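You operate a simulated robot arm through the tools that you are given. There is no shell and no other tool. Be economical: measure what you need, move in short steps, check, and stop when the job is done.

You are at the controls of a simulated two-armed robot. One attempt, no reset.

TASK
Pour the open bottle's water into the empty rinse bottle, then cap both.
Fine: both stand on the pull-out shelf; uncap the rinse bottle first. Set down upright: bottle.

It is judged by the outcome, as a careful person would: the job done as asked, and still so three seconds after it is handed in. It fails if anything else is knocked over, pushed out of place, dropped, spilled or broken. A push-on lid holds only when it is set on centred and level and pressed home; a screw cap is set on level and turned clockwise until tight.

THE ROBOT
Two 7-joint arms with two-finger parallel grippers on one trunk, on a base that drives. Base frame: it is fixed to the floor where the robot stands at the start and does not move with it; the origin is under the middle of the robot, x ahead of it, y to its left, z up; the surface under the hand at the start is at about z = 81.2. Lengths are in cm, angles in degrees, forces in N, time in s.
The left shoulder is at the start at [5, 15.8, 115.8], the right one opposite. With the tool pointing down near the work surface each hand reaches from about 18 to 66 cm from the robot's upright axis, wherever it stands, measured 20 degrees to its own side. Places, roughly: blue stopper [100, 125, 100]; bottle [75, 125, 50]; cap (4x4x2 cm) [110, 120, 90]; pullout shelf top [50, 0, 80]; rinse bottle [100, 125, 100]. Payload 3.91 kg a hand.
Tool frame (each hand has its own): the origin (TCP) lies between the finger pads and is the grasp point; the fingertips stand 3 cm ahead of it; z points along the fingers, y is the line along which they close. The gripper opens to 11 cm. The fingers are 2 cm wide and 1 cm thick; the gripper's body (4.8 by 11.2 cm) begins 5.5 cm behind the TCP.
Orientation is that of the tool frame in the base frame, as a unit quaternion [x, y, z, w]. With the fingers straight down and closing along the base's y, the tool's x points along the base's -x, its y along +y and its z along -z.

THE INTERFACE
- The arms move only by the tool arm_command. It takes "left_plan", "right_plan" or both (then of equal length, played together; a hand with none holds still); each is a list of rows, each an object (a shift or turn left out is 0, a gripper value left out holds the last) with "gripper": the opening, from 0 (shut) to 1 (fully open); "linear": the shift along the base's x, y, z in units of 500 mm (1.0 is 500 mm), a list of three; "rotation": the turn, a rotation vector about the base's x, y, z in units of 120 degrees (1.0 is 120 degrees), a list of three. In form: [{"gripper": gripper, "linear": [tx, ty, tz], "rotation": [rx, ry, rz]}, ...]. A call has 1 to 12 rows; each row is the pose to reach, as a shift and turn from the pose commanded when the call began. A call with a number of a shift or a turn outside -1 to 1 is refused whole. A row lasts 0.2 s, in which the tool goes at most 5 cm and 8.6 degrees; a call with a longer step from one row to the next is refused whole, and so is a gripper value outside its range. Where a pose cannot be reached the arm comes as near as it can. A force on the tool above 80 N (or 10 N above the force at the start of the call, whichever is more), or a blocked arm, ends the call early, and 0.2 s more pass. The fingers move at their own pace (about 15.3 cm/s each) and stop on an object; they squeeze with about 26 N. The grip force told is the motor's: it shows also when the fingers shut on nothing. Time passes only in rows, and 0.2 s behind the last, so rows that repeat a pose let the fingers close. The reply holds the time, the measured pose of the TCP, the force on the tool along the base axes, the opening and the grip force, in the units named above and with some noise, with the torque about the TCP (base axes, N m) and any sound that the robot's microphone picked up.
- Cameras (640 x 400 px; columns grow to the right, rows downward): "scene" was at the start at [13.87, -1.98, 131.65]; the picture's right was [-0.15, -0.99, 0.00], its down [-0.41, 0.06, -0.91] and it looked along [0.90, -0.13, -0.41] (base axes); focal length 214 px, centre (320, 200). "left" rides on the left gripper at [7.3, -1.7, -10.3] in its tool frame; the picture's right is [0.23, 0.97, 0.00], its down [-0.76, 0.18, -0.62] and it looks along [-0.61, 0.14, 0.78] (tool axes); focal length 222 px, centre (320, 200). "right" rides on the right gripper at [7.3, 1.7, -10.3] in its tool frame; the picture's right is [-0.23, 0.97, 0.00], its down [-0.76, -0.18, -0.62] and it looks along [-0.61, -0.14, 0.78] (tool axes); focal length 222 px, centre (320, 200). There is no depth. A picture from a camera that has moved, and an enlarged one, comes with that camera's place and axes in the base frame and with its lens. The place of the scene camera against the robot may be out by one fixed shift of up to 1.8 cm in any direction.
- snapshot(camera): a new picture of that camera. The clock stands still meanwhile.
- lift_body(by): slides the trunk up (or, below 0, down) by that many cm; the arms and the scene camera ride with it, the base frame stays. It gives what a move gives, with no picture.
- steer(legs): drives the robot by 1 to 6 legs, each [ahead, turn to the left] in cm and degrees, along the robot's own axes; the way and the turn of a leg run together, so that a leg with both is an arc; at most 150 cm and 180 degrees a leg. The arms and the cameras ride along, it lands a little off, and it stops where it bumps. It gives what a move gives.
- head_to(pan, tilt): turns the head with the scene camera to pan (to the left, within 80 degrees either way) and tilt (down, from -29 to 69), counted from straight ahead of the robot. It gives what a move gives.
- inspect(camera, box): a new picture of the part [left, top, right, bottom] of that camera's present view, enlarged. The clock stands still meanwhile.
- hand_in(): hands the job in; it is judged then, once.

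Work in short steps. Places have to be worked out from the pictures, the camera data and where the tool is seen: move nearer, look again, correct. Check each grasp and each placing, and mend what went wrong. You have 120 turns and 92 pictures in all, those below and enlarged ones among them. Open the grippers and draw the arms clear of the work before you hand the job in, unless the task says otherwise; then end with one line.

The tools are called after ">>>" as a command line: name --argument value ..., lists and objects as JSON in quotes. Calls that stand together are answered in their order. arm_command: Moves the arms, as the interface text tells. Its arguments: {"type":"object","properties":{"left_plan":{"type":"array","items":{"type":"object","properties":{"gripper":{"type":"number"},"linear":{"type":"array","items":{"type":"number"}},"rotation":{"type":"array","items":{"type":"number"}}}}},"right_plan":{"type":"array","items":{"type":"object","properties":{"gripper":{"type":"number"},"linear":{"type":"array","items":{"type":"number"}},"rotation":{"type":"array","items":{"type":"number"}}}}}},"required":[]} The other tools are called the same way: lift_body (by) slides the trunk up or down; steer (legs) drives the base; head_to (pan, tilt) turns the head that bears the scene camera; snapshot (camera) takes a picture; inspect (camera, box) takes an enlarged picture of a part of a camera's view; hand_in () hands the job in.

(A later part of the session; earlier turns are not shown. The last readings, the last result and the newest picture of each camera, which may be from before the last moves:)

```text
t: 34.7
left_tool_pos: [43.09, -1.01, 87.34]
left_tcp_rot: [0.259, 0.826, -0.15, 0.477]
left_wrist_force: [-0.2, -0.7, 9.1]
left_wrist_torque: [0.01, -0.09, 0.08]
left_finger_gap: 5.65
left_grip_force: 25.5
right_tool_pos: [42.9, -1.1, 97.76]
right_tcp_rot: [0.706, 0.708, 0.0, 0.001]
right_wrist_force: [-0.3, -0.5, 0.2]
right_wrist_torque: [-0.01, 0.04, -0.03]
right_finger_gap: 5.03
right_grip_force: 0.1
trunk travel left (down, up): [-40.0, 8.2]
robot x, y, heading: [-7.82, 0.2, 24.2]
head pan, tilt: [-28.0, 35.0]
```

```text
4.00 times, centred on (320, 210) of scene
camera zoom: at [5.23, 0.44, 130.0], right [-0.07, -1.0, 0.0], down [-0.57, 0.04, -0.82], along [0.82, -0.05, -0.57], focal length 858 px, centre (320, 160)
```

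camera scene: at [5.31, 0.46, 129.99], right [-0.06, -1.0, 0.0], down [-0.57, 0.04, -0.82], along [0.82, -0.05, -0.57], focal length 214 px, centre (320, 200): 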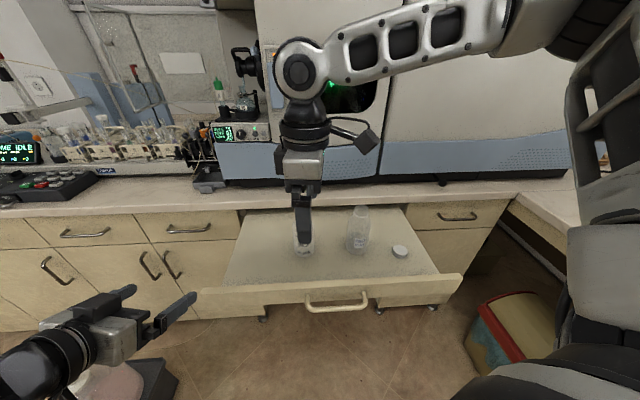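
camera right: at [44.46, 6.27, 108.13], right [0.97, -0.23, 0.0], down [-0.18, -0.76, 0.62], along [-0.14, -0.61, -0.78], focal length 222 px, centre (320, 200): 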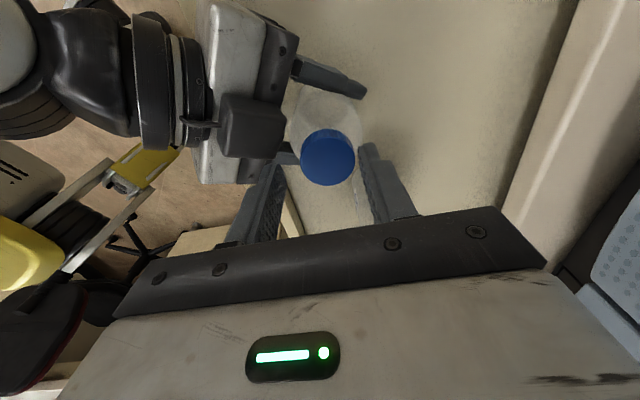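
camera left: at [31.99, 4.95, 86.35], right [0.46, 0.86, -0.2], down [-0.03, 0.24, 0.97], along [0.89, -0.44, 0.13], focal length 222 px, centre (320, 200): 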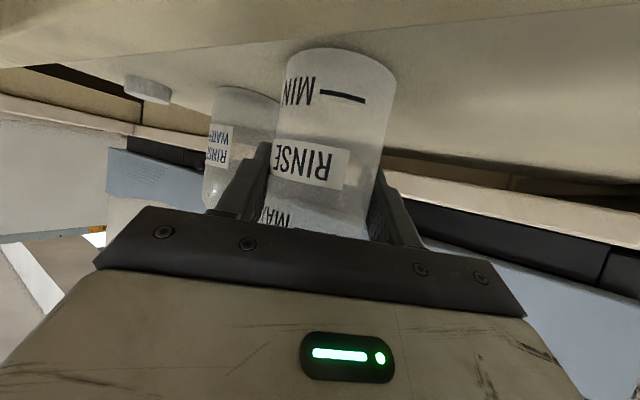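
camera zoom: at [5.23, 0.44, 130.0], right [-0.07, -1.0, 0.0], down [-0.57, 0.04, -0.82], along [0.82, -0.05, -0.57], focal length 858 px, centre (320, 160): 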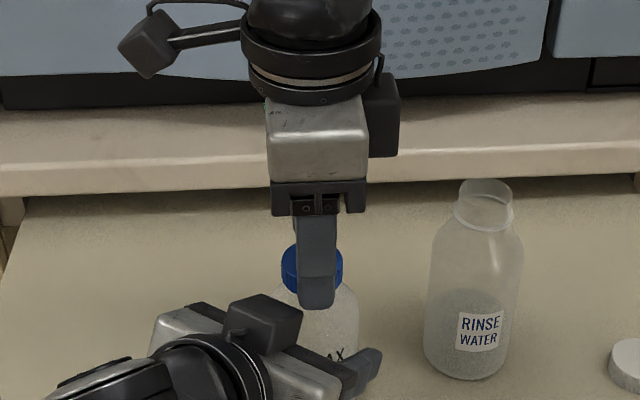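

The cap centre reads about [43.35, -0.6], a few mm off the hand. I correct, descend to z 95.3 and grip the cap.

>>> arm_command --right_plan '[{"linear": [0.008, 0.009, -0.01]}, {"linear": [0.008, 0.009, -0.03]}, {"linear": [0.008, 0.009, -0.05]}, {"linear": [0.008, 0.009, -0.05]}, {"gripper": 0.3, "linear": [0.008, 0.009, -0.05]}, {"gripper": 0.2, "linear": [0.008, 0.009, -0.05]}, {"gripper": 0.2, "linear": [0.008, 0.009, -0.05]}]'

>>> snapshot --camera "right"

```text
t: 35.5
left_tool_pos: [43.07, -0.14, 86.43]
left_tcp_rot: [0.256, 0.832, -0.144, 0.47]
left_wrist_force: [-0.8, -0.3, 5.5]
left_wrist_torque: [-0.19, -0.09, -0.07]
left_finger_gap: 5.49
left_grip_force: 25.5
right_tool_pos: [43.62, -0.28, 96.38]
right_tcp_rot: [0.706, 0.708, 0.008, 0.0]
right_wrist_force: [-0.1, -1.7, 7.2]
right_wrist_torque: [0.02, 0.27, 0.11]
right_finger_gap: 5.08
right_grip_force: 0.4
trunk travel left (down, up): [-40.0, 8.2]
robot x, y, heading: [-7.87, 0.0, 24.0]
head pan, tilt: [-28.0, 35.0]
stopped in row 3 (right hand): the force on the tool passed its limit at 90 N (the readings are from after the stop); the commanded pose is now the measured one
```

```text
61 pictures are left
camera right: at [45.15, 7.0, 106.96], right [0.97, -0.22, 0.01], down [-0.18, -0.77, 0.61], along [-0.13, -0.6, -0.79], focal length 222 px, centre (320, 200)
```

right: 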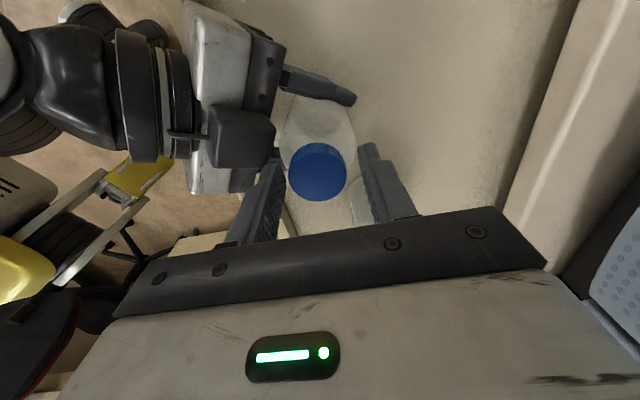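

The right finger struck the sensor block on top of the left gripper. I raise the right hand and check whether the bottle was disturbed.

>>> arm_command --right_plan '[{"linear": [0, 0, 0.05]}, {"linear": [0, 0, 0.12]}, {"linear": [0, 0, 0.16]}, {"linear": [0, 0, 0.16]}]'

>>> snapshot --camera "left"

>>> inspect --camera "scene" --box '[220, 170, 420, 295]'

```text
t: 36.5
left_tool_pos: [43.13, -0.17, 86.41]
left_tcp_rot: [0.255, 0.833, -0.143, 0.47]
left_wrist_force: [2.7, -0.5, 13.3]
left_wrist_torque: [-0.08, -0.04, -0.03]
left_finger_gap: 5.47
left_grip_force: 26.2
right_tool_pos: [43.72, -0.03, 104.23]
right_tcp_rot: [0.706, 0.708, 0.006, -0.001]
right_wrist_force: [-0.5, 0.3, -0.3]
right_wrist_torque: [0.0, 0.01, 0.03]
right_finger_gap: 5.08
right_grip_force: 0.1
trunk travel left (down, up): [-40.0, 8.2]
robot x, y, heading: [-7.99, 0.08, 24.1]
head pan, tilt: [-28.0, 35.0]
```

```text
60 pictures are left
camera left: at [31.81, 5.46, 85.38], right [0.45, 0.87, -0.19], down [-0.02, 0.22, 0.97], along [0.89, -0.43, 0.12], focal length 222 px, centre (320, 200)
```

left: 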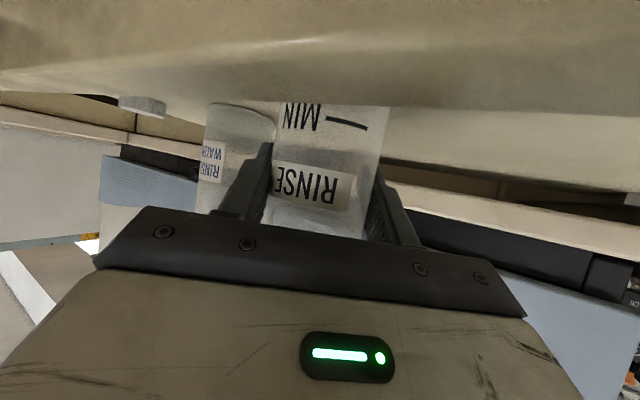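

```text
3.20 times, centred on (320, 232) of scene
camera zoom: at [5.23, 0.43, 130.01], right [-0.07, -1.0, 0.0], down [-0.57, 0.04, -0.82], along [0.82, -0.05, -0.57], focal length 686 px, centre (320, 96)
```

zoom: 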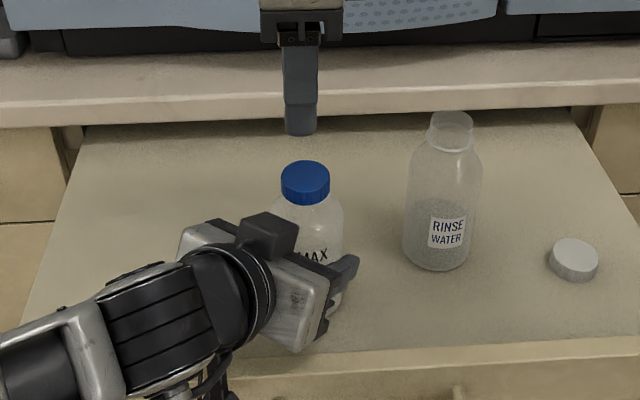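

The bottle still stands upright. I'll regrip it with the left hand 1.6 cm further back and 0.8 cm lower, so the block clears the cap.

>>> arm_command --left_plan '[{"gripper": 0.75}, {"gripper": 0.75}, {"gripper": 0.75, "linear": [-0.013, 0.009, -0.006]}, {"linear": [-0.026, 0.018, -0.014]}, {"linear": [-0.026, 0.018, -0.014]}, {"gripper": 0.55, "linear": [-0.026, 0.018, -0.014]}, {"gripper": 0.4, "linear": [-0.026, 0.018, -0.014]}, {"gripper": 0.3, "linear": [-0.026, 0.018, -0.014]}, {"gripper": 0.3, "linear": [-0.026, 0.018, -0.014]}]' --right_plan '[{"rotation": [0, 0, 0.07]}, {"rotation": [0, 0, 0.14]}, {"rotation": [0, 0, 0.21]}, {"rotation": [0, 0, 0.28]}, {"rotation": [0, 0, 0.35]}, {"rotation": [0, 0, 0.4]}, {"rotation": [0, 0, 0.4]}, {"rotation": [0, 0, 0.4]}, {"rotation": [0, 0, 0.4]}]'

>>> snapshot --camera "right"

>>> inspect --camera "scene" --box '[220, 170, 420, 295]'

```text
t: 38.5
left_tool_pos: [41.89, 0.71, 85.7]
left_tcp_rot: [0.255, 0.833, -0.143, 0.469]
left_wrist_force: [-0.1, -0.7, 0.2]
left_wrist_torque: [-0.02, -0.02, 0.01]
left_finger_gap: 5.85
left_grip_force: 26.0
right_tool_pos: [43.9, -0.22, 104.36]
right_tcp_rot: [0.356, 0.934, 0.005, -0.003]
right_wrist_force: [-0.1, 0.7, 0.4]
right_wrist_torque: [-0.01, -0.01, 0.03]
right_finger_gap: 5.02
right_grip_force: 0.0
trunk travel left (down, up): [-40.0, 8.2]
robot x, y, heading: [-7.79, 0.24, 24.4]
head pan, tilt: [-28.0, 35.0]
```

```text
58 pictures are left
camera right: at [39.47, 5.77, 114.81], right [0.82, 0.57, 0.01], down [0.45, -0.65, 0.61], along [0.36, -0.5, -0.79], focal length 222 px, centre (320, 200)
```

right: 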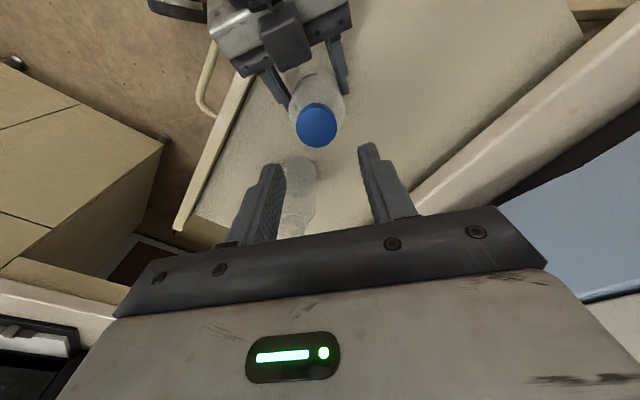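

```text
3.20 times, centred on (320, 232) of scene
camera zoom: at [5.32, 0.44, 129.99], right [-0.07, -1.0, 0.0], down [-0.57, 0.04, -0.82], along [0.82, -0.05, -0.57], focal length 686 px, centre (320, 96)
```

zoom: 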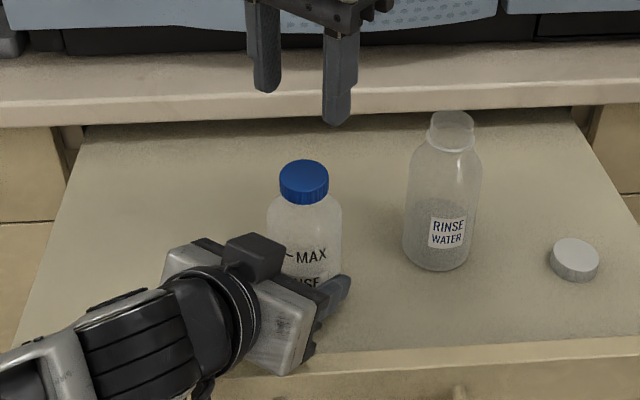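

The block is now well clear and the closing line is perpendicular to the left hand. The cap centre reads [43.2, 0.1]; I descend and grip it.

>>> arm_command --right_plan '[{"linear": [-0.013, 0.007, -0.05]}, {"linear": [-0.013, 0.007, -0.11]}, {"linear": [-0.013, 0.007, -0.15]}, {"linear": [-0.013, 0.007, -0.178]}, {"linear": [-0.013, 0.007, -0.178]}, {"gripper": 0.33, "linear": [-0.013, 0.007, -0.178]}, {"gripper": 0.2, "linear": [-0.013, 0.007, -0.178]}, {"gripper": 0.2, "linear": [-0.013, 0.007, -0.178]}]'

>>> snapshot --camera "right"

>>> inspect --camera "scene" --box '[220, 170, 420, 295]'

```text
t: 40.3
left_tool_pos: [41.75, 0.84, 85.67]
left_tcp_rot: [0.255, 0.834, -0.142, 0.468]
left_wrist_force: [0.7, 0.6, -0.3]
left_wrist_torque: [0.08, 0.02, -0.14]
left_finger_gap: 5.83
left_grip_force: 26.3
right_tool_pos: [42.9, 0.2, 95.35]
right_tcp_rot: [0.356, 0.934, 0.006, -0.004]
right_wrist_force: [-2.0, -1.5, 1.3]
right_wrist_torque: [-0.25, 0.16, 0.14]
right_finger_gap: 3.59
right_grip_force: 26.2
trunk travel left (down, up): [-40.0, 8.2]
robot x, y, heading: [-7.8, 0.14, 24.2]
head pan, tilt: [-28.0, 35.0]
```

```text
56 pictures are left
camera right: at [38.68, 6.15, 105.9], right [0.82, 0.57, 0.0], down [0.45, -0.65, 0.61], along [0.36, -0.5, -0.79], focal length 222 px, centre (320, 200)
```

right: 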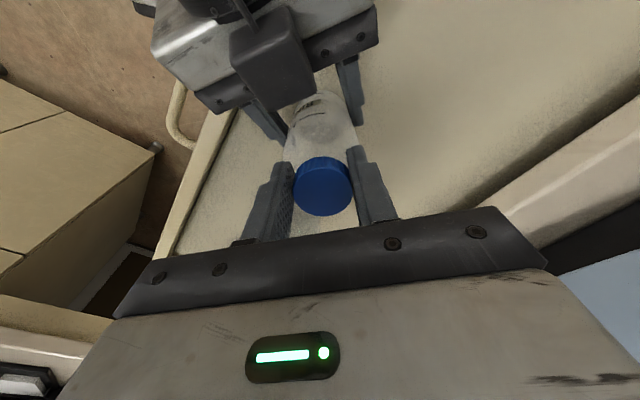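

```text
3.20 times, centred on (320, 232) of scene
camera zoom: at [5.31, 0.44, 129.99], right [-0.07, -1.0, 0.0], down [-0.57, 0.04, -0.82], along [0.82, -0.05, -0.57], focal length 686 px, centre (320, 96)
```

zoom: 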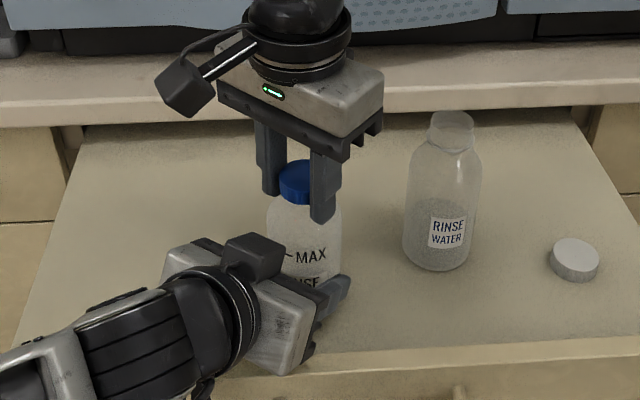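

The cap is gripped at 3.6 cm. I turn it 60° counterclockwise and read the torque.

>>> arm_command --right_plan '[{"rotation": [0, 0, 0.04]}, {"rotation": [0, 0, 0.1]}, {"rotation": [0, 0, 0.16]}, {"rotation": [0, 0, 0.22]}, {"rotation": [0, 0, 0.29]}, {"rotation": [0, 0, 0.36]}, {"rotation": [0, 0, 0.43]}, {"rotation": [0, 0, 0.5]}]'

>>> snapshot --camera "left"

>>> inspect --camera "scene" --box '[220, 170, 420, 295]'

```text
t: 42.1
left_tool_pos: [41.87, 1.29, 85.58]
left_tcp_rot: [0.251, 0.836, -0.137, 0.469]
left_wrist_force: [6.0, 22.2, -0.1]
left_wrist_torque: [-0.55, 0.07, 0.73]
left_finger_gap: 5.8
left_grip_force: 26.2
right_tool_pos: [42.98, -0.19, 95.6]
right_tcp_rot: [-0.158, 0.987, -0.002, -0.007]
right_wrist_force: [-4.8, -23.9, 25.3]
right_wrist_torque: [-1.23, 0.25, -0.44]
right_finger_gap: 3.55
right_grip_force: 25.7
trunk travel left (down, up): [-40.0, 8.2]
robot x, y, heading: [-7.6, -0.29, 24.3]
head pan, tilt: [-28.0, 35.0]
```

```text
54 pictures are left
camera left: at [30.55, 6.78, 84.67], right [0.44, 0.88, -0.19], down [-0.02, 0.22, 0.98], along [0.9, -0.42, 0.11], focal length 222 px, centre (320, 200)
```

left: 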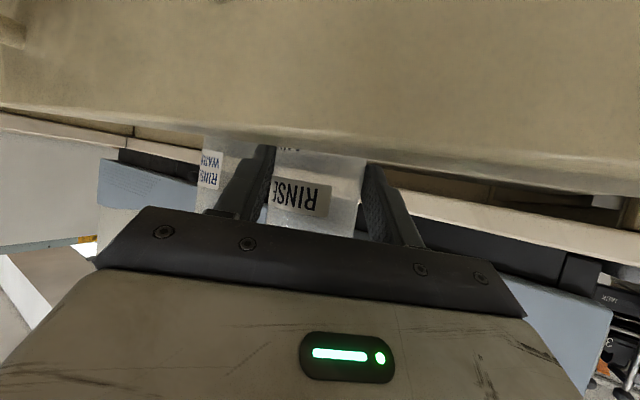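

```text
3.20 times, centred on (320, 232) of scene
camera zoom: at [5.11, 0.41, 130.02], right [-0.07, -1.0, 0.0], down [-0.57, 0.04, -0.82], along [0.82, -0.05, -0.57], focal length 686 px, centre (320, 96)
```

zoom: 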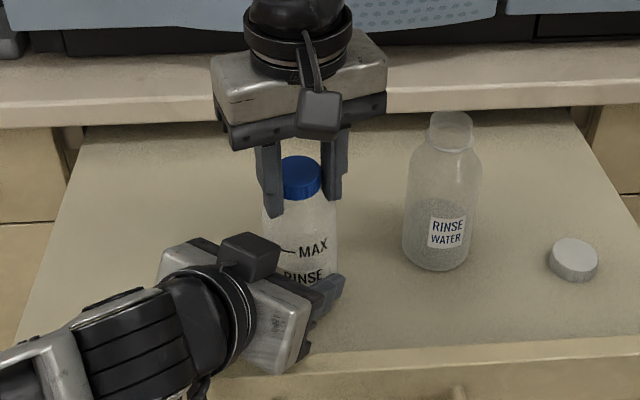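

The cap turned while the bottle's label stayed put, and it pushes upward, so this is a screw thread. I release the cap to relieve the side load, then see how it sits.

>>> arm_command --right_plan '[{"gripper": 0.46}, {"gripper": 0.46}, {"gripper": 0.46}]'

>>> inspect --camera "right" --box '[200, 80, 440, 230]'

>>> inspect --camera "scene" --box '[260, 190, 360, 252]'

```text
t: 42.9
left_tool_pos: [41.78, 0.71, 85.58]
left_tcp_rot: [0.256, 0.833, -0.145, 0.469]
left_wrist_force: [-1.1, 5.2, 1.6]
left_wrist_torque: [-0.28, -0.08, 0.04]
left_finger_gap: 5.79
left_grip_force: 26.0
right_tool_pos: [42.9, 0.1, 95.4]
right_tcp_rot: [-0.158, 0.987, 0.003, -0.006]
right_wrist_force: [2.2, -4.5, 0.3]
right_wrist_torque: [-0.15, -0.09, 0.03]
right_finger_gap: 5.3
right_grip_force: 2.3
trunk travel left (down, up): [-40.0, 8.2]
robot x, y, heading: [-8.14, 0.34, 24.4]
head pan, tilt: [-28.0, 35.0]
```

```text
2.67 times, centred on (320, 155) of right
camera zoom: at [35.67, -0.59, 105.89], right [-0.09, 1.0, 0.01], down [0.79, 0.07, 0.61], along [0.61, 0.06, -0.79], focal length 592 px, centre (320, 320)
```

zoom: 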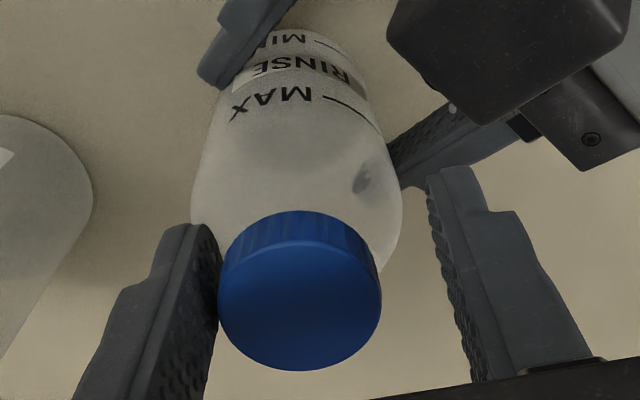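

```text
6.40 times, centred on (310, 221) of scene
camera zoom: at [5.3, 0.44, 129.97], right [-0.07, -1.0, 0.0], down [-0.57, 0.04, -0.82], along [0.82, -0.05, -0.57], focal length 1373 px, centre (384, 66)
```

zoom: 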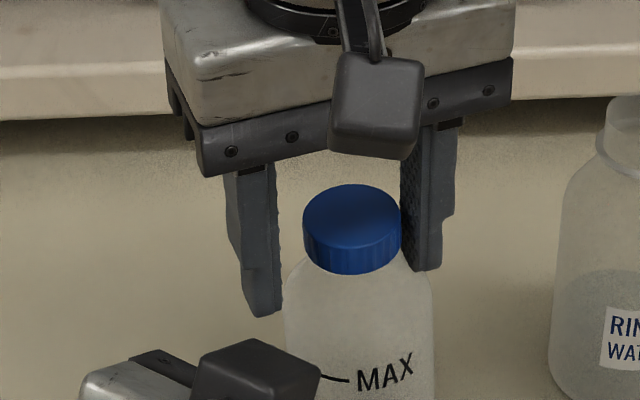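

The cap leans slightly toward the right finger. I recentre the right hand on it, then open and reclose the left hand so the bottle settles upright, and yaw the right hand back -100° for the next bite.

>>> arm_command --right_plan '[{"linear": [0.003, -0.006, 0]}, {"linear": [0.003, -0.007, 0]}, {"linear": [0.003, -0.007, 0]}, {"linear": [0.003, -0.007, 0]}, {"linear": [0.003, -0.007, 0]}, {"linear": [0.003, -0.007, 0]}, {"linear": [0.003, -0.007, 0]}, {"linear": [0.003, -0.007, 0]}, {"linear": [0.003, -0.007, 0]}]' --left_plan '[{"gripper": 0.53}, {"gripper": 0.58}, {"gripper": 0.65}, {"gripper": 0.65}, {"gripper": 0.65}, {"gripper": 0.5}, {"gripper": 0.3}, {"gripper": 0.3}, {"gripper": 0.3}]'

>>> inspect --camera "right" --box '[200, 80, 440, 230]'

```text
t: 44.9
left_tool_pos: [41.82, 0.81, 85.66]
left_tcp_rot: [0.255, 0.834, -0.143, 0.469]
left_wrist_force: [0.4, -0.3, -0.3]
left_wrist_torque: [0.04, -0.03, 0.01]
left_finger_gap: 5.8
left_grip_force: 25.7
right_tool_pos: [43.18, -0.23, 95.48]
right_tcp_rot: [-0.159, 0.987, 0.004, -0.005]
right_wrist_force: [0.0, 0.8, -0.3]
right_wrist_torque: [0.01, 0.0, 0.0]
right_finger_gap: 5.08
right_grip_force: 0.1
trunk travel left (down, up): [-40.0, 8.2]
robot x, y, heading: [-7.75, -0.15, 24.1]
head pan, tilt: [-28.0, 35.0]
```

```text
2.67 times, centred on (320, 155) of right
camera zoom: at [35.8, -0.91, 105.91], right [-0.09, 1.0, 0.01], down [0.79, 0.07, 0.61], along [0.61, 0.06, -0.79], focal length 592 px, centre (320, 320)
```

zoom: 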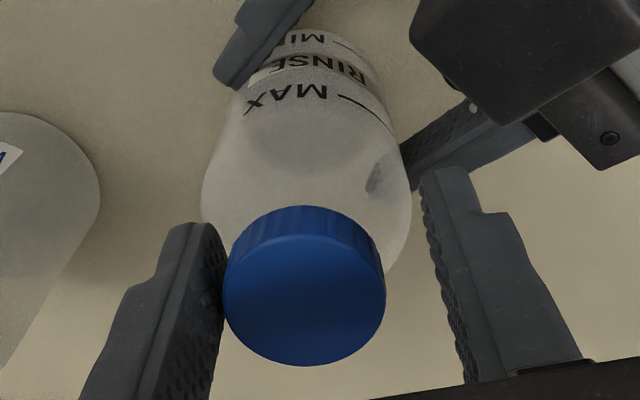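

The cap centre is still about 0.4 cm to -y of the finger centre. I shift by that and yaw back 95° with the gripper open.

>>> arm_command --right_plan '[{"linear": [0, -0.008, 0]}, {"linear": [0, -0.008, 0], "rotation": [0, 0, -0.07]}, {"linear": [0, -0.008, 0], "rotation": [0, 0, -0.14]}, {"linear": [0, -0.008, 0], "rotation": [0, 0, -0.21]}, {"linear": [0, -0.008, 0], "rotation": [0, 0, -0.28]}, {"linear": [0, -0.008, 0], "rotation": [0, 0, -0.35]}, {"linear": [0, -0.008, 0], "rotation": [0, 0, -0.42]}, {"linear": [0, -0.008, 0], "rotation": [0, 0, -0.49]}, {"linear": [0, -0.008, 0], "rotation": [0, 0, -0.56]}, {"linear": [0, -0.008, 0], "rotation": [0, 0, -0.63]}, {"linear": [0, -0.008, 0], "rotation": [0, 0, -0.7]}, {"linear": [0, -0.008, 0], "rotation": [0, 0, -0.77]}]'

>>> inspect --camera "right" --box '[200, 80, 440, 230]'

```text
t: 47.5
left_tool_pos: [41.82, 0.78, 85.61]
left_tcp_rot: [0.256, 0.834, -0.143, 0.468]
left_wrist_force: [-1.2, -1.1, -0.7]
left_wrist_torque: [0.07, -0.03, 0.01]
left_finger_gap: 5.8
left_grip_force: 26.0
right_tool_pos: [43.11, -0.62, 95.44]
right_tcp_rot: [0.604, 0.797, 0.006, -0.002]
right_wrist_force: [0.7, 0.9, 0.0]
right_wrist_torque: [0.01, -0.03, 0.01]
right_finger_gap: 5.09
right_grip_force: 0.4
trunk travel left (down, up): [-40.0, 8.2]
robot x, y, heading: [-7.77, -0.11, 24.2]
head pan, tilt: [-28.0, 35.0]
```

```text
2.67 times, centred on (320, 155) of right
camera zoom: at [42.73, 6.74, 105.91], right [1.0, 0.04, 0.01], down [0.03, -0.79, 0.61], along [0.03, -0.61, -0.79], focal length 592 px, centre (320, 320)
```

zoom: 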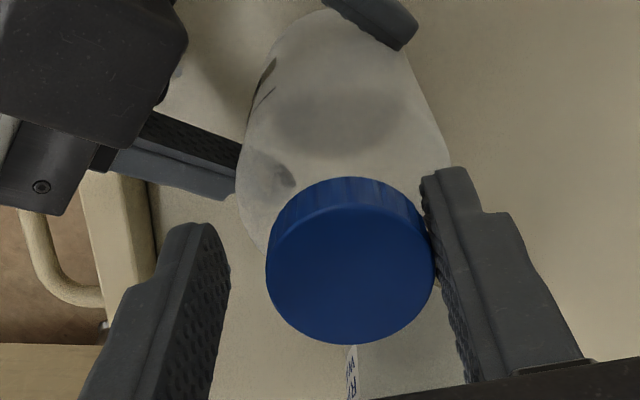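

The fingers look off-centre: the cap is about 0.5 cm to +x and +y of the TCP. I correct by that and look once more before gripping.

>>> arm_command --right_plan '[{"linear": [0.01, 0.009, 0]}, {"linear": [0.01, 0.009, 0]}]'

>>> inspect --camera "right" --box '[200, 80, 440, 230]'

>>> inspect --camera "scene" --box '[260, 190, 360, 252]'

```text
t: 48.1
left_tool_pos: [41.99, 0.82, 85.6]
left_tcp_rot: [0.255, 0.833, -0.143, 0.469]
left_wrist_force: [0.4, 0.1, -0.5]
left_wrist_torque: [-0.02, 0.01, -0.03]
left_finger_gap: 5.8
left_grip_force: 26.2
right_tool_pos: [43.64, -0.25, 95.49]
right_tcp_rot: [0.604, 0.797, 0.007, -0.001]
right_wrist_force: [-0.4, -0.6, -0.2]
right_wrist_torque: [0.03, 0.02, -0.04]
right_finger_gap: 5.06
right_grip_force: 0.0
trunk travel left (down, up): [-40.0, 8.2]
robot x, y, heading: [-8.04, 0.56, 24.0]
head pan, tilt: [-28.0, 35.0]
```

```text
2.67 times, centred on (320, 155) of right
camera zoom: at [43.13, 7.18, 105.9], right [1.0, 0.05, 0.01], down [0.03, -0.79, 0.61], along [0.03, -0.61, -0.79], focal length 592 px, centre (320, 320)
```

zoom: 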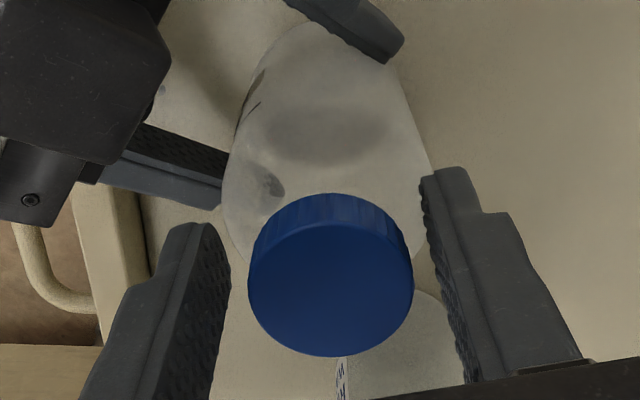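

```text
6.40 times, centred on (310, 221) of scene
camera zoom: at [5.32, 0.44, 129.99], right [-0.07, -1.0, 0.0], down [-0.57, 0.04, -0.82], along [0.82, -0.05, -0.57], focal length 1373 px, centre (384, 66)
```

zoom: 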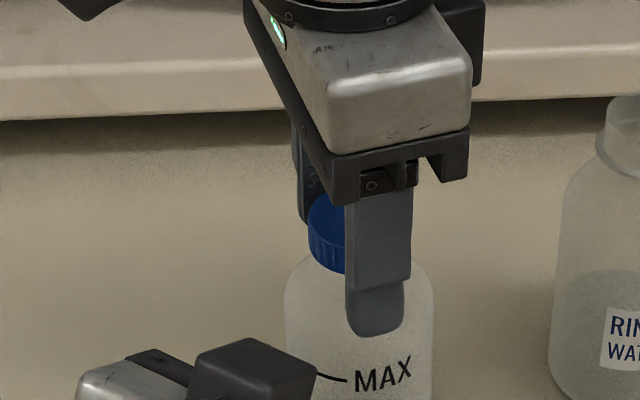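

In x the cap is now centred, but both views put it about 0.6 cm to +y of the finger centre line. I shift that way, then close and turn counterclockwise in the same call.

>>> arm_command --right_plan '[{"linear": [0.002, 0.012, 0]}, {"linear": [0.002, 0.012, 0]}, {"gripper": 0.33, "linear": [0.002, 0.012, 0]}, {"gripper": 0.2, "linear": [0.002, 0.012, 0]}, {"gripper": 0.2, "linear": [0.002, 0.012, 0]}]'

>>> inspect --camera "right" --box '[200, 80, 440, 230]'

```text
t: 49.3
left_tool_pos: [41.96, 0.85, 85.68]
left_tcp_rot: [0.255, 0.834, -0.142, 0.469]
left_wrist_force: [7.4, -0.1, -2.5]
left_wrist_torque: [0.06, 0.26, 0.04]
left_finger_gap: 5.79
left_grip_force: 25.9
right_tool_pos: [43.67, 0.58, 95.39]
right_tcp_rot: [0.604, 0.797, 0.006, -0.003]
right_wrist_force: [-7.0, -0.7, 2.5]
right_wrist_torque: [-0.06, 0.54, -0.02]
right_finger_gap: 3.58
right_grip_force: 25.9
trunk travel left (down, up): [-40.0, 8.2]
robot x, y, heading: [-8.02, 0.1, 24.3]
head pan, tilt: [-28.0, 35.0]
```

```text
2.67 times, centred on (320, 155) of right
camera zoom: at [43.2, 7.82, 105.91], right [1.0, 0.05, 0.0], down [0.04, -0.79, 0.61], along [0.03, -0.61, -0.79], focal length 592 px, centre (320, 320)
```

zoom: 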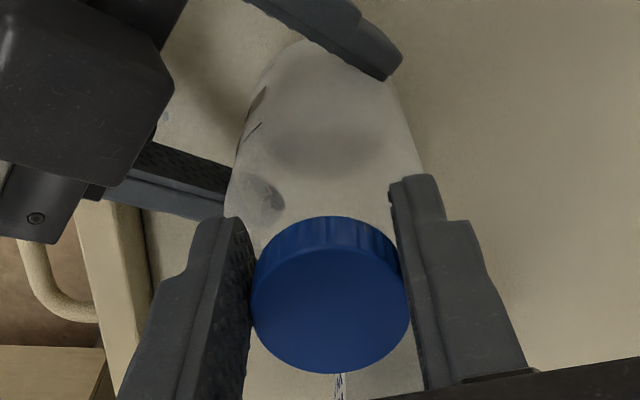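

The cap is gripped on centre now. I turn it 97° counterclockwise, rising 2 mm along with the thread.

>>> arm_command --right_plan '[{"linear": [-0.002, 0, 0], "rotation": [0, 0, 0.06]}, {"linear": [-0.002, 0, 0.0004], "rotation": [0, 0, 0.13]}, {"linear": [-0.002, 0, 0.0008], "rotation": [0, 0, 0.2]}, {"linear": [-0.002, 0, 0.0012], "rotation": [0, 0, 0.27]}, {"linear": [-0.002, 0, 0.0016], "rotation": [0, 0, 0.34]}, {"linear": [-0.002, 0, 0.002], "rotation": [0, 0, 0.41]}, {"linear": [-0.002, 0, 0.0024], "rotation": [0, 0, 0.48]}, {"linear": [-0.002, 0, 0.0028], "rotation": [0, 0, 0.55]}, {"linear": [-0.002, 0, 0.0032], "rotation": [0, 0, 0.62]}, {"linear": [-0.002, 0, 0.0036], "rotation": [0, 0, 0.69]}, {"linear": [-0.002, 0, 0.004], "rotation": [0, 0, 0.76]}, {"linear": [-0.002, 0, 0.004], "rotation": [0, 0, 0.81]}]'

>>> inspect --camera "scene" --box '[260, 190, 360, 252]'

```text
t: 51.9
left_tool_pos: [41.63, 0.32, 85.48]
left_tcp_rot: [0.258, 0.833, -0.147, 0.467]
left_wrist_force: [0.2, 1.0, -0.1]
left_wrist_torque: [-0.04, -0.04, -0.07]
left_finger_gap: 3.28
left_grip_force: 0.0
right_tool_pos: [43.57, 0.28, 95.38]
right_tcp_rot: [-0.201, 0.98, 0.004, -0.007]
right_wrist_force: [-0.3, -0.5, -0.5]
right_wrist_torque: [0.03, 0.04, 0.01]
right_finger_gap: 2.22
right_grip_force: 0.0
trunk travel left (down, up): [-40.0, 8.2]
robot x, y, heading: [-7.63, 0.09, 24.2]
head pan, tilt: [-28.0, 35.0]
```

```text
6.40 times, centred on (310, 221) of scene
camera zoom: at [5.45, 0.33, 129.9], right [-0.07, -1.0, 0.0], down [-0.57, 0.04, -0.82], along [0.82, -0.05, -0.57], focal length 1373 px, centre (384, 66)
```

zoom: 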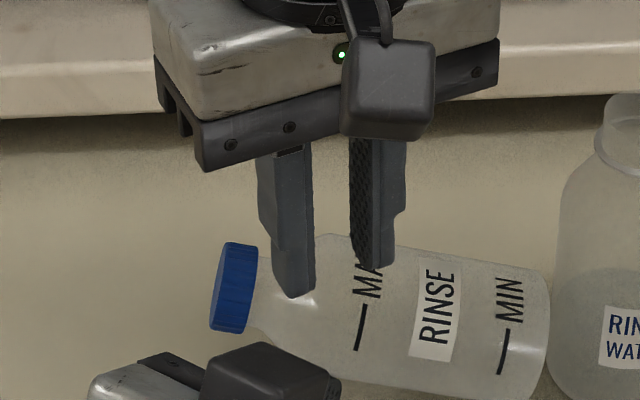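

The rinse bottle popped out of the left grip and now lies on its side, still capped; nothing spilled. I look at the whole situation before moving.

>>> inspect --camera "scene" --box '[220, 170, 420, 295]'

>>> snapshot --camera "right"

>>> snapshot --camera "left"

```text
3.20 times, centred on (320, 232) of scene
camera zoom: at [5.45, 0.33, 129.9], right [-0.07, -1.0, 0.0], down [-0.57, 0.04, -0.82], along [0.82, -0.05, -0.57], focal length 686 px, centre (320, 96)
```

zoom: 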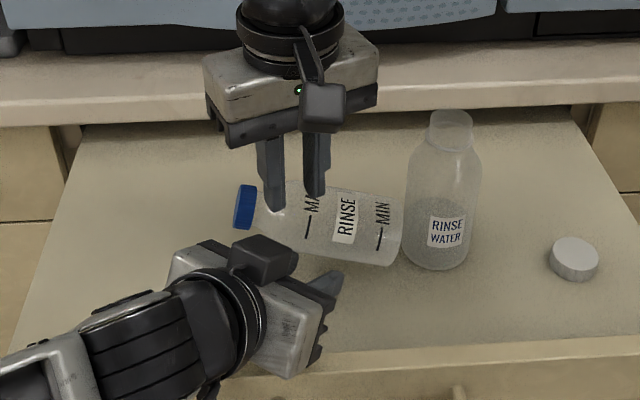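

```text
43 pictures are left
camera right: at [36.37, -0.99, 105.88], right [-0.17, 0.98, 0.01], down [0.78, 0.13, 0.61], along [0.6, 0.11, -0.79], focal length 222 px, centre (320, 200)
```

right: 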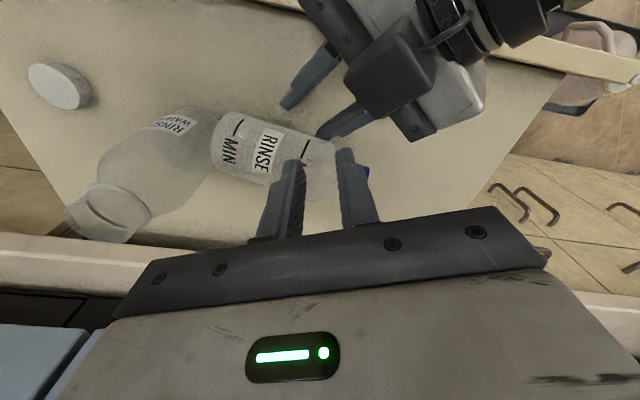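

```text
42 pictures are left
camera left: at [30.37, 5.99, 84.55], right [0.46, 0.87, -0.2], down [-0.01, 0.23, 0.97], along [0.89, -0.44, 0.11], focal length 222 px, centre (320, 200)
```

left: 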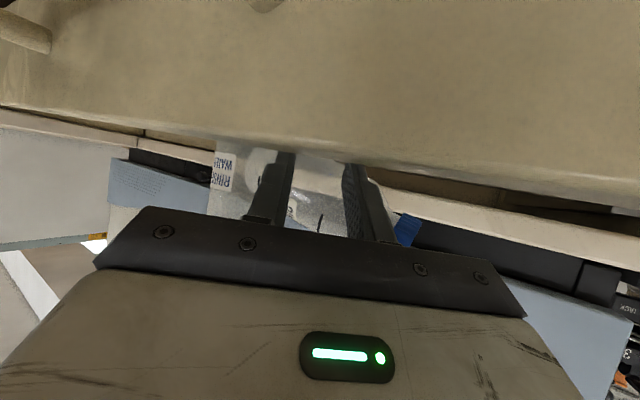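

The bottle lies along roughly +y: base near [46.5, -9] by the open bottle, cap near [48, 5]. I withdraw the left hand, raise the right, and turn it so its fingers will straddle the bottle's body.

>>> arm_command --left_plan '[{"linear": [-0.04, 0.028, 0]}, {"linear": [-0.09, 0.063, 0.01]}, {"linear": [-0.15, 0.105, 0.03]}, {"linear": [-0.2, 0.15, 0.06]}, {"linear": [-0.2, 0.2, 0.1]}, {"gripper": 1, "linear": [-0.2, 0.24, 0.14]}, {"linear": [-0.2, 0.24, 0.14]}, {"linear": [-0.2, 0.24, 0.14]}, {"linear": [-0.2, 0.24, 0.14]}]' --right_plan '[{"linear": [0, 0, 0.05]}, {"linear": [0, 0, 0.12]}, {"gripper": 0.8, "linear": [0, 0, 0.18], "rotation": [0, 0, 0.07]}, {"linear": [0.02, -0.02, 0.18], "rotation": [0, 0, 0.14]}, {"linear": [0.04, -0.03, 0.18], "rotation": [0, 0, 0.21]}, {"linear": [0.06, -0.05, 0.18], "rotation": [0, 0, 0.28]}, {"linear": [0.07, -0.056, 0.18], "rotation": [0, 0, 0.35]}, {"linear": [0.07, -0.056, 0.18], "rotation": [0, 0, 0.42]}, {"linear": [0.07, -0.056, 0.18], "rotation": [0, 0, 0.49]}]'

>>> snapshot --camera "right"

```text
t: 53.9
left_tool_pos: [31.95, 12.97, 92.54]
left_tcp_rot: [0.255, 0.833, -0.144, 0.469]
left_wrist_force: [0.1, 0.0, 0.4]
left_wrist_torque: [0.01, -0.01, 0.02]
left_finger_gap: 10.99
left_grip_force: 0.0
right_tool_pos: [46.99, -2.35, 104.67]
right_tcp_rot: [-0.656, 0.755, 0.0, -0.007]
right_wrist_force: [0.1, 0.4, 0.0]
right_wrist_torque: [-0.01, 0.03, 0.01]
right_finger_gap: 8.83
right_grip_force: 0.0
trunk travel left (down, up): [-40.0, 8.2]
robot x, y, heading: [-7.67, 0.02, 24.4]
head pan, tilt: [-28.0, 35.0]
```

```text
41 pictures are left
camera right: at [44.44, -9.22, 115.14], right [-0.93, 0.36, 0.01], down [0.29, 0.73, 0.61], along [0.22, 0.57, -0.79], focal length 222 px, centre (320, 200)
```

right: 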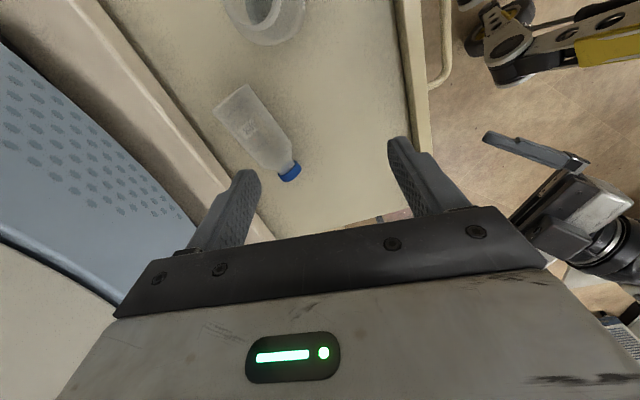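

The bottle has rolled back: base near [57.7, -6], cap near [55.6, 6]. I drive 8 cm ahead for reach, then check it is at rest.

>>> steer --legs '[[8, 0]]'

>>> snapshot --camera "right"

```text
t: 55.0
left_tool_pos: [39.12, 16.19, 92.5]
left_tcp_rot: [0.255, 0.834, -0.143, 0.468]
left_wrist_force: [-0.5, 0.2, 0.1]
left_wrist_torque: [0.0, -0.02, -0.04]
left_finger_gap: 11.0
left_grip_force: 0.0
right_tool_pos: [54.43, 0.94, 104.49]
right_tcp_rot: [-0.656, 0.755, -0.001, -0.007]
right_wrist_force: [0.6, 0.5, -0.5]
right_wrist_torque: [0.01, 0.01, 0.01]
right_finger_gap: 8.81
right_grip_force: 0.1
trunk travel left (down, up): [-40.0, 8.2]
robot x, y, heading: [-0.79, 3.02, 24.1]
head pan, tilt: [-28.0, 35.0]
```

```text
40 pictures are left
camera right: at [51.69, -5.9, 115.11], right [-0.93, 0.36, 0.01], down [0.29, 0.73, 0.61], along [0.22, 0.57, -0.79], focal length 222 px, centre (320, 200)
```

right: 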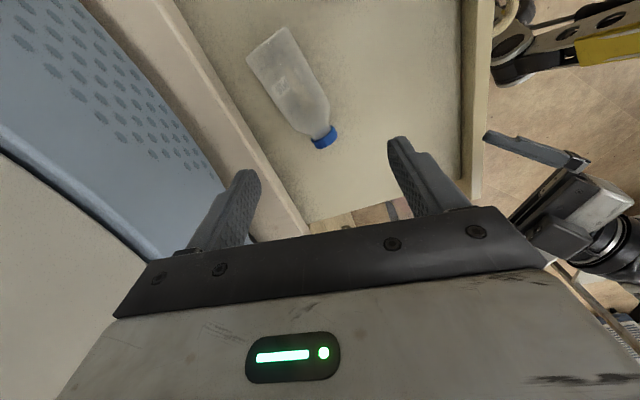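

The bottle is at rest at x of about 57. I need to know how close it is to the worktop edge, so I look from the head camera.

>>> inspect --camera "scene" --box '[200, 160, 440, 310]'

```text
2.67 times, centred on (320, 235) of scene
camera zoom: at [12.6, 3.73, 129.97], right [-0.07, -1.0, 0.0], down [-0.57, 0.04, -0.82], along [0.82, -0.05, -0.57], focal length 572 px, centre (320, 107)
```

zoom: 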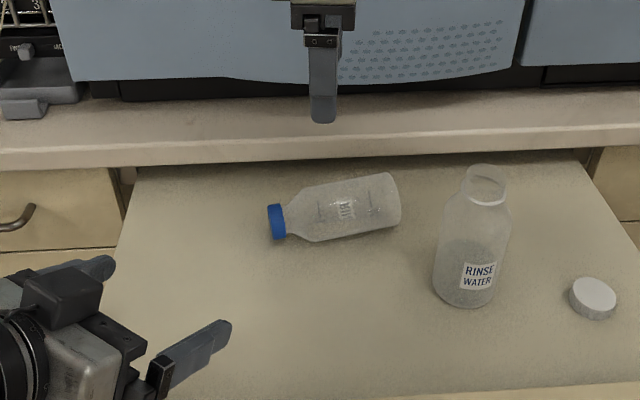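

The worktop edge is at about x 63 with its top near z 89, so there is room for the fingers. I yaw 17.5° to match the bottle and centre above its body.

>>> arm_command --right_plan '[{"linear": [0.02, -0.014, -0.02], "rotation": [0, 0, 0.05]}, {"linear": [0.04, -0.028, -0.05], "rotation": [0, 0, 0.1]}, {"linear": [0.04, -0.028, -0.08], "rotation": [0, 0, 0.146]}, {"linear": [0.04, -0.028, -0.08], "rotation": [0, 0, 0.146]}]'

>>> arm_command --right_plan '[{"linear": [0, 0, -0.03], "rotation": [-0.068, -0.011, 0]}, {"linear": [0, 0, -0.06], "rotation": [-0.137, -0.023, 0]}, {"linear": [0, 0, -0.08], "rotation": [-0.205, -0.034, 0]}, {"linear": [0, 0, -0.08], "rotation": [-0.205, -0.034, 0]}]'

>>> snapshot --camera "right"

```text
t: 56.0
left_tool_pos: [39.07, 16.21, 92.49]
left_tcp_rot: [0.254, 0.834, -0.143, 0.469]
left_wrist_force: [-0.3, 0.8, 0.5]
left_wrist_torque: [0.01, -0.02, 0.0]
left_finger_gap: 11.03
left_grip_force: 0.0
right_tool_pos: [56.23, -0.38, 100.44]
right_tcp_rot: [0.763, -0.646, 0.0, 0.006]
right_wrist_force: [-0.9, 0.2, -0.7]
right_wrist_torque: [0.03, -0.04, 0.01]
right_finger_gap: 8.81
right_grip_force: 0.0
trunk travel left (down, up): [-40.0, 8.2]
robot x, y, heading: [-0.84, 3.1, 24.2]
head pan, tilt: [-28.0, 35.0]
```

```text
t: 57.0
left_tool_pos: [38.96, 16.07, 92.54]
left_tcp_rot: [0.255, 0.834, -0.142, 0.468]
left_wrist_force: [0.5, -0.1, -0.3]
left_wrist_torque: [-0.01, 0.03, 0.01]
left_finger_gap: 10.99
left_grip_force: 0.0
right_tool_pos: [54.95, -3.06, 97.58]
right_tcp_rot: [0.742, -0.632, 0.167, 0.146]
right_wrist_force: [0.4, 0.0, -0.5]
right_wrist_torque: [0.0, 0.0, -0.03]
right_finger_gap: 8.79
right_grip_force: 0.2
right hand out of reach, approached as far as the arm can: row 2, 3, 4
trunk travel left (down, up): [-40.0, 8.2]
robot x, y, heading: [-0.86, 3.14, 24.1]
head pan, tilt: [-28.0, 35.0]
```

```text
38 pictures are left
camera right: at [53.66, -5.26, 110.14], right [-0.99, 0.05, -0.09], down [0.02, 0.97, 0.23], along [0.1, 0.23, -0.97], focal length 222 px, centre (320, 200)
```

right: 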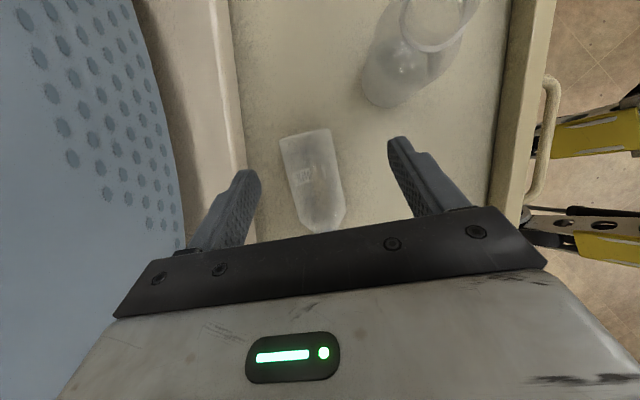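

Tilting needs a wrist position further left than the arm allows. I turn the robot 9° more to the left for margin.

>>> steer --legs '[[0, 9]]'

```text
t: 58.0
left_tool_pos: [36.57, 22.36, 92.45]
left_tcp_rot: [0.187, 0.851, -0.105, 0.479]
left_wrist_force: [0.1, -1.0, 0.3]
left_wrist_torque: [-0.01, 0.02, 0.01]
left_finger_gap: 11.0
left_grip_force: 0.0
right_tool_pos: [55.24, 5.99, 97.56]
right_tcp_rot: [0.791, -0.57, 0.177, 0.131]
right_wrist_force: [-0.6, -0.2, 0.3]
right_wrist_torque: [0.0, -0.04, 0.02]
right_finger_gap: 8.81
right_grip_force: 0.1
trunk travel left (down, up): [-40.0, 8.2]
robot x, y, heading: [-0.55, 3.28, 33.3]
head pan, tilt: [-28.0, 35.0]
```

I undo the yaw change and move back over the bottle's body at z 92.

>>> arm_command --right_plan '[{"linear": [0.008, -0.05, -0.02], "rotation": [0, 0, -0.037]}, {"linear": [0.016, -0.1, -0.05], "rotation": [0, 0, -0.073]}, {"linear": [0.024, -0.124, -0.1], "rotation": [0, 0, -0.073]}, {"linear": [0.024, -0.124, -0.11], "rotation": [0, 0, -0.073]}]'

>>> snapshot --camera "right"

```text
t: 59.0
left_tool_pos: [36.56, 22.34, 92.61]
left_tcp_rot: [0.186, 0.851, -0.104, 0.479]
left_wrist_force: [-0.5, 0.2, -0.1]
left_wrist_torque: [0.02, 0.0, 0.02]
left_finger_gap: 11.02
left_grip_force: 0.0
right_tool_pos: [56.39, -0.2, 92.11]
right_tcp_rot: [0.746, -0.629, 0.166, 0.144]
right_wrist_force: [-0.1, 0.6, 0.3]
right_wrist_torque: [0.04, 0.01, 0.04]
right_finger_gap: 8.81
right_grip_force: 0.0
trunk travel left (down, up): [-40.0, 8.2]
robot x, y, heading: [-0.5, 3.14, 33.4]
head pan, tilt: [-28.0, 35.0]
```

```text
37 pictures are left
camera right: at [55.14, -2.5, 104.67], right [-0.99, 0.04, -0.09], down [0.02, 0.97, 0.23], along [0.1, 0.23, -0.97], focal length 222 px, centre (320, 200)
```

right: 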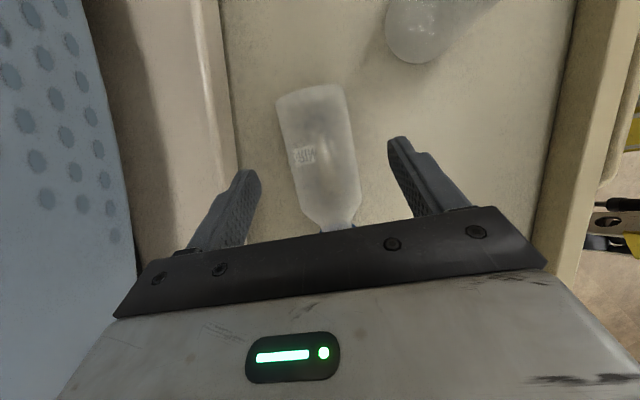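

The body is well between the fingers and aligned. I descend to z 85.3 and close.

>>> arm_command --right_plan '[{"linear": [0.004, 0, -0.05]}, {"linear": [0.004, -0.002, -0.1]}, {"linear": [0.004, -0.004, -0.135]}, {"linear": [0.004, -0.004, -0.135]}, {"gripper": 0.6, "linear": [0.004, -0.004, -0.135]}, {"gripper": 0.4, "linear": [0.004, -0.004, -0.135]}, {"gripper": 0.3, "linear": [0.004, -0.004, -0.135]}, {"gripper": 0.3, "linear": [0.004, -0.004, -0.135]}]'

```text
t: 60.9
left_tool_pos: [36.41, 22.48, 92.58]
left_tcp_rot: [0.187, 0.851, -0.104, 0.479]
left_wrist_force: [-0.2, 0.7, 0.2]
left_wrist_torque: [-0.04, -0.01, 0.0]
left_finger_gap: 10.99
left_grip_force: 0.0
right_tool_pos: [55.83, -1.98, 87.5]
right_tcp_rot: [0.746, -0.628, 0.166, 0.143]
right_wrist_force: [0.2, 1.5, 8.2]
right_wrist_torque: [0.05, 0.03, 0.0]
right_finger_gap: 5.78
right_grip_force: 26.4
right hand out of reach, approached as far as the arm can: row 2, 3, 4, 5, 6, 7, 8
trunk travel left (down, up): [-40.0, 8.2]
robot x, y, heading: [-0.72, 3.23, 33.4]
head pan, tilt: [-28.0, 35.0]
```

The hand stopped at z 87.5 by its reach, so the grip is only at the fingertips. I reopen, lower the trunk 2 cm, recentre and close again.

>>> arm_command --right_plan '[{"gripper": 0.8}, {"gripper": 0.8}, {"gripper": 0.8}]'

>>> lift_body --by -2.0

>>> arm_command --right_plan '[{"linear": [0.008, 0.024, 0]}, {"linear": [0.016, 0.032, -0.004]}, {"linear": [0.016, 0.032, -0.004]}]'

>>> snapshot --camera "right"

```text
t: 61.6
left_tool_pos: [36.55, 22.35, 92.44]
left_tcp_rot: [0.187, 0.852, -0.104, 0.478]
left_wrist_force: [-0.4, -0.7, -0.1]
left_wrist_torque: [-0.03, 0.01, 0.03]
left_finger_gap: 11.0
left_grip_force: 0.1
right_tool_pos: [55.89, -1.97, 87.22]
right_tcp_rot: [0.746, -0.629, 0.166, 0.144]
right_wrist_force: [-0.1, 0.1, -0.2]
right_wrist_torque: [0.01, 0.0, -0.02]
right_finger_gap: 8.81
right_grip_force: 0.0
trunk travel left (down, up): [-40.0, 8.2]
robot x, y, heading: [-0.54, 2.92, 33.7]
head pan, tilt: [-28.0, 35.0]
```

```text
t: 62.3
left_tool_pos: [36.46, 22.27, 90.63]
left_tcp_rot: [0.187, 0.852, -0.105, 0.478]
left_wrist_force: [-0.2, 0.3, -0.5]
left_wrist_torque: [-0.02, 0.02, 0.0]
left_finger_gap: 11.01
left_grip_force: 0.0
right_tool_pos: [55.77, -2.0, 85.31]
right_tcp_rot: [0.746, -0.628, 0.166, 0.143]
right_wrist_force: [0.1, 0.1, 0.4]
right_wrist_torque: [0.01, 0.0, 0.0]
right_finger_gap: 8.8
right_grip_force: 0.0
trunk travel left (down, up): [-38.0, 10.2]
robot x, y, heading: [-0.8, 3.37, 33.7]
head pan, tilt: [-28.0, 35.0]
```

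```text
t: 63.1
left_tool_pos: [36.44, 22.33, 90.57]
left_tcp_rot: [0.187, 0.852, -0.105, 0.478]
left_wrist_force: [-0.4, 0.1, 0.3]
left_wrist_torque: [-0.01, 0.0, 0.02]
left_finger_gap: 11.02
left_grip_force: 0.1
right_tool_pos: [55.96, -1.34, 85.95]
right_tcp_rot: [0.746, -0.628, 0.167, 0.143]
right_wrist_force: [0.2, -0.3, 0.1]
right_wrist_torque: [0.0, -0.02, 0.02]
right_finger_gap: 8.81
right_grip_force: 0.0
right hand out of reach, approached as far as the arm can: row 1, 2, 3
trunk travel left (down, up): [-38.0, 10.2]
robot x, y, heading: [-0.39, 3.24, 33.4]
head pan, tilt: [-28.0, 35.0]
```

```text
36 pictures are left
camera right: at [54.67, -3.73, 98.44], right [-0.99, 0.04, -0.09], down [0.01, 0.97, 0.24], along [0.1, 0.23, -0.97], focal length 222 px, centre (320, 200)
```

right: 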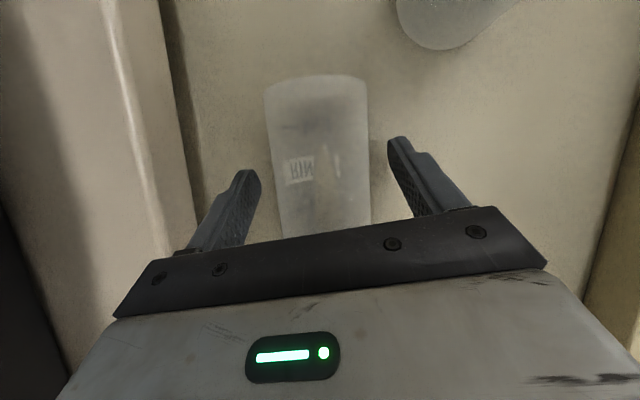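

The bottle is centred. I lower the trunk 0.8 cm more for a deeper grip, then close.

>>> lift_body --by -0.8

>>> arm_command --right_plan '[{"gripper": 0.6}, {"gripper": 0.45}, {"gripper": 0.3}, {"gripper": 0.3}, {"gripper": 0.3}]'

```text
t: 63.7
left_tool_pos: [36.43, 22.4, 89.81]
left_tcp_rot: [0.187, 0.851, -0.105, 0.479]
left_wrist_force: [0.5, -1.0, 1.1]
left_wrist_torque: [0.03, 0.01, 0.01]
left_finger_gap: 10.99
left_grip_force: 0.0
right_tool_pos: [55.95, -1.45, 85.04]
right_tcp_rot: [0.747, -0.628, 0.167, 0.143]
right_wrist_force: [0.0, -0.8, 0.2]
right_wrist_torque: [0.02, 0.01, 0.01]
right_finger_gap: 8.8
right_grip_force: 0.1
trunk travel left (down, up): [-37.2, 11.0]
robot x, y, heading: [-0.69, 3.36, 33.4]
head pan, tilt: [-28.0, 35.0]
```

```text
t: 64.9
left_tool_pos: [36.49, 22.37, 89.71]
left_tcp_rot: [0.186, 0.852, -0.104, 0.479]
left_wrist_force: [-0.3, 0.7, 0.1]
left_wrist_torque: [-0.01, 0.01, -0.01]
left_finger_gap: 11.01
left_grip_force: 0.1
right_tool_pos: [56.05, -1.38, 85.14]
right_tcp_rot: [0.746, -0.628, 0.166, 0.143]
right_wrist_force: [-0.4, 0.1, 1.5]
right_wrist_torque: [0.04, 0.01, 0.0]
right_finger_gap: 5.65
right_grip_force: 26.6
trunk travel left (down, up): [-37.2, 11.0]
robot x, y, heading: [-1.1, 3.3, 33.4]
head pan, tilt: [-28.0, 35.0]
```

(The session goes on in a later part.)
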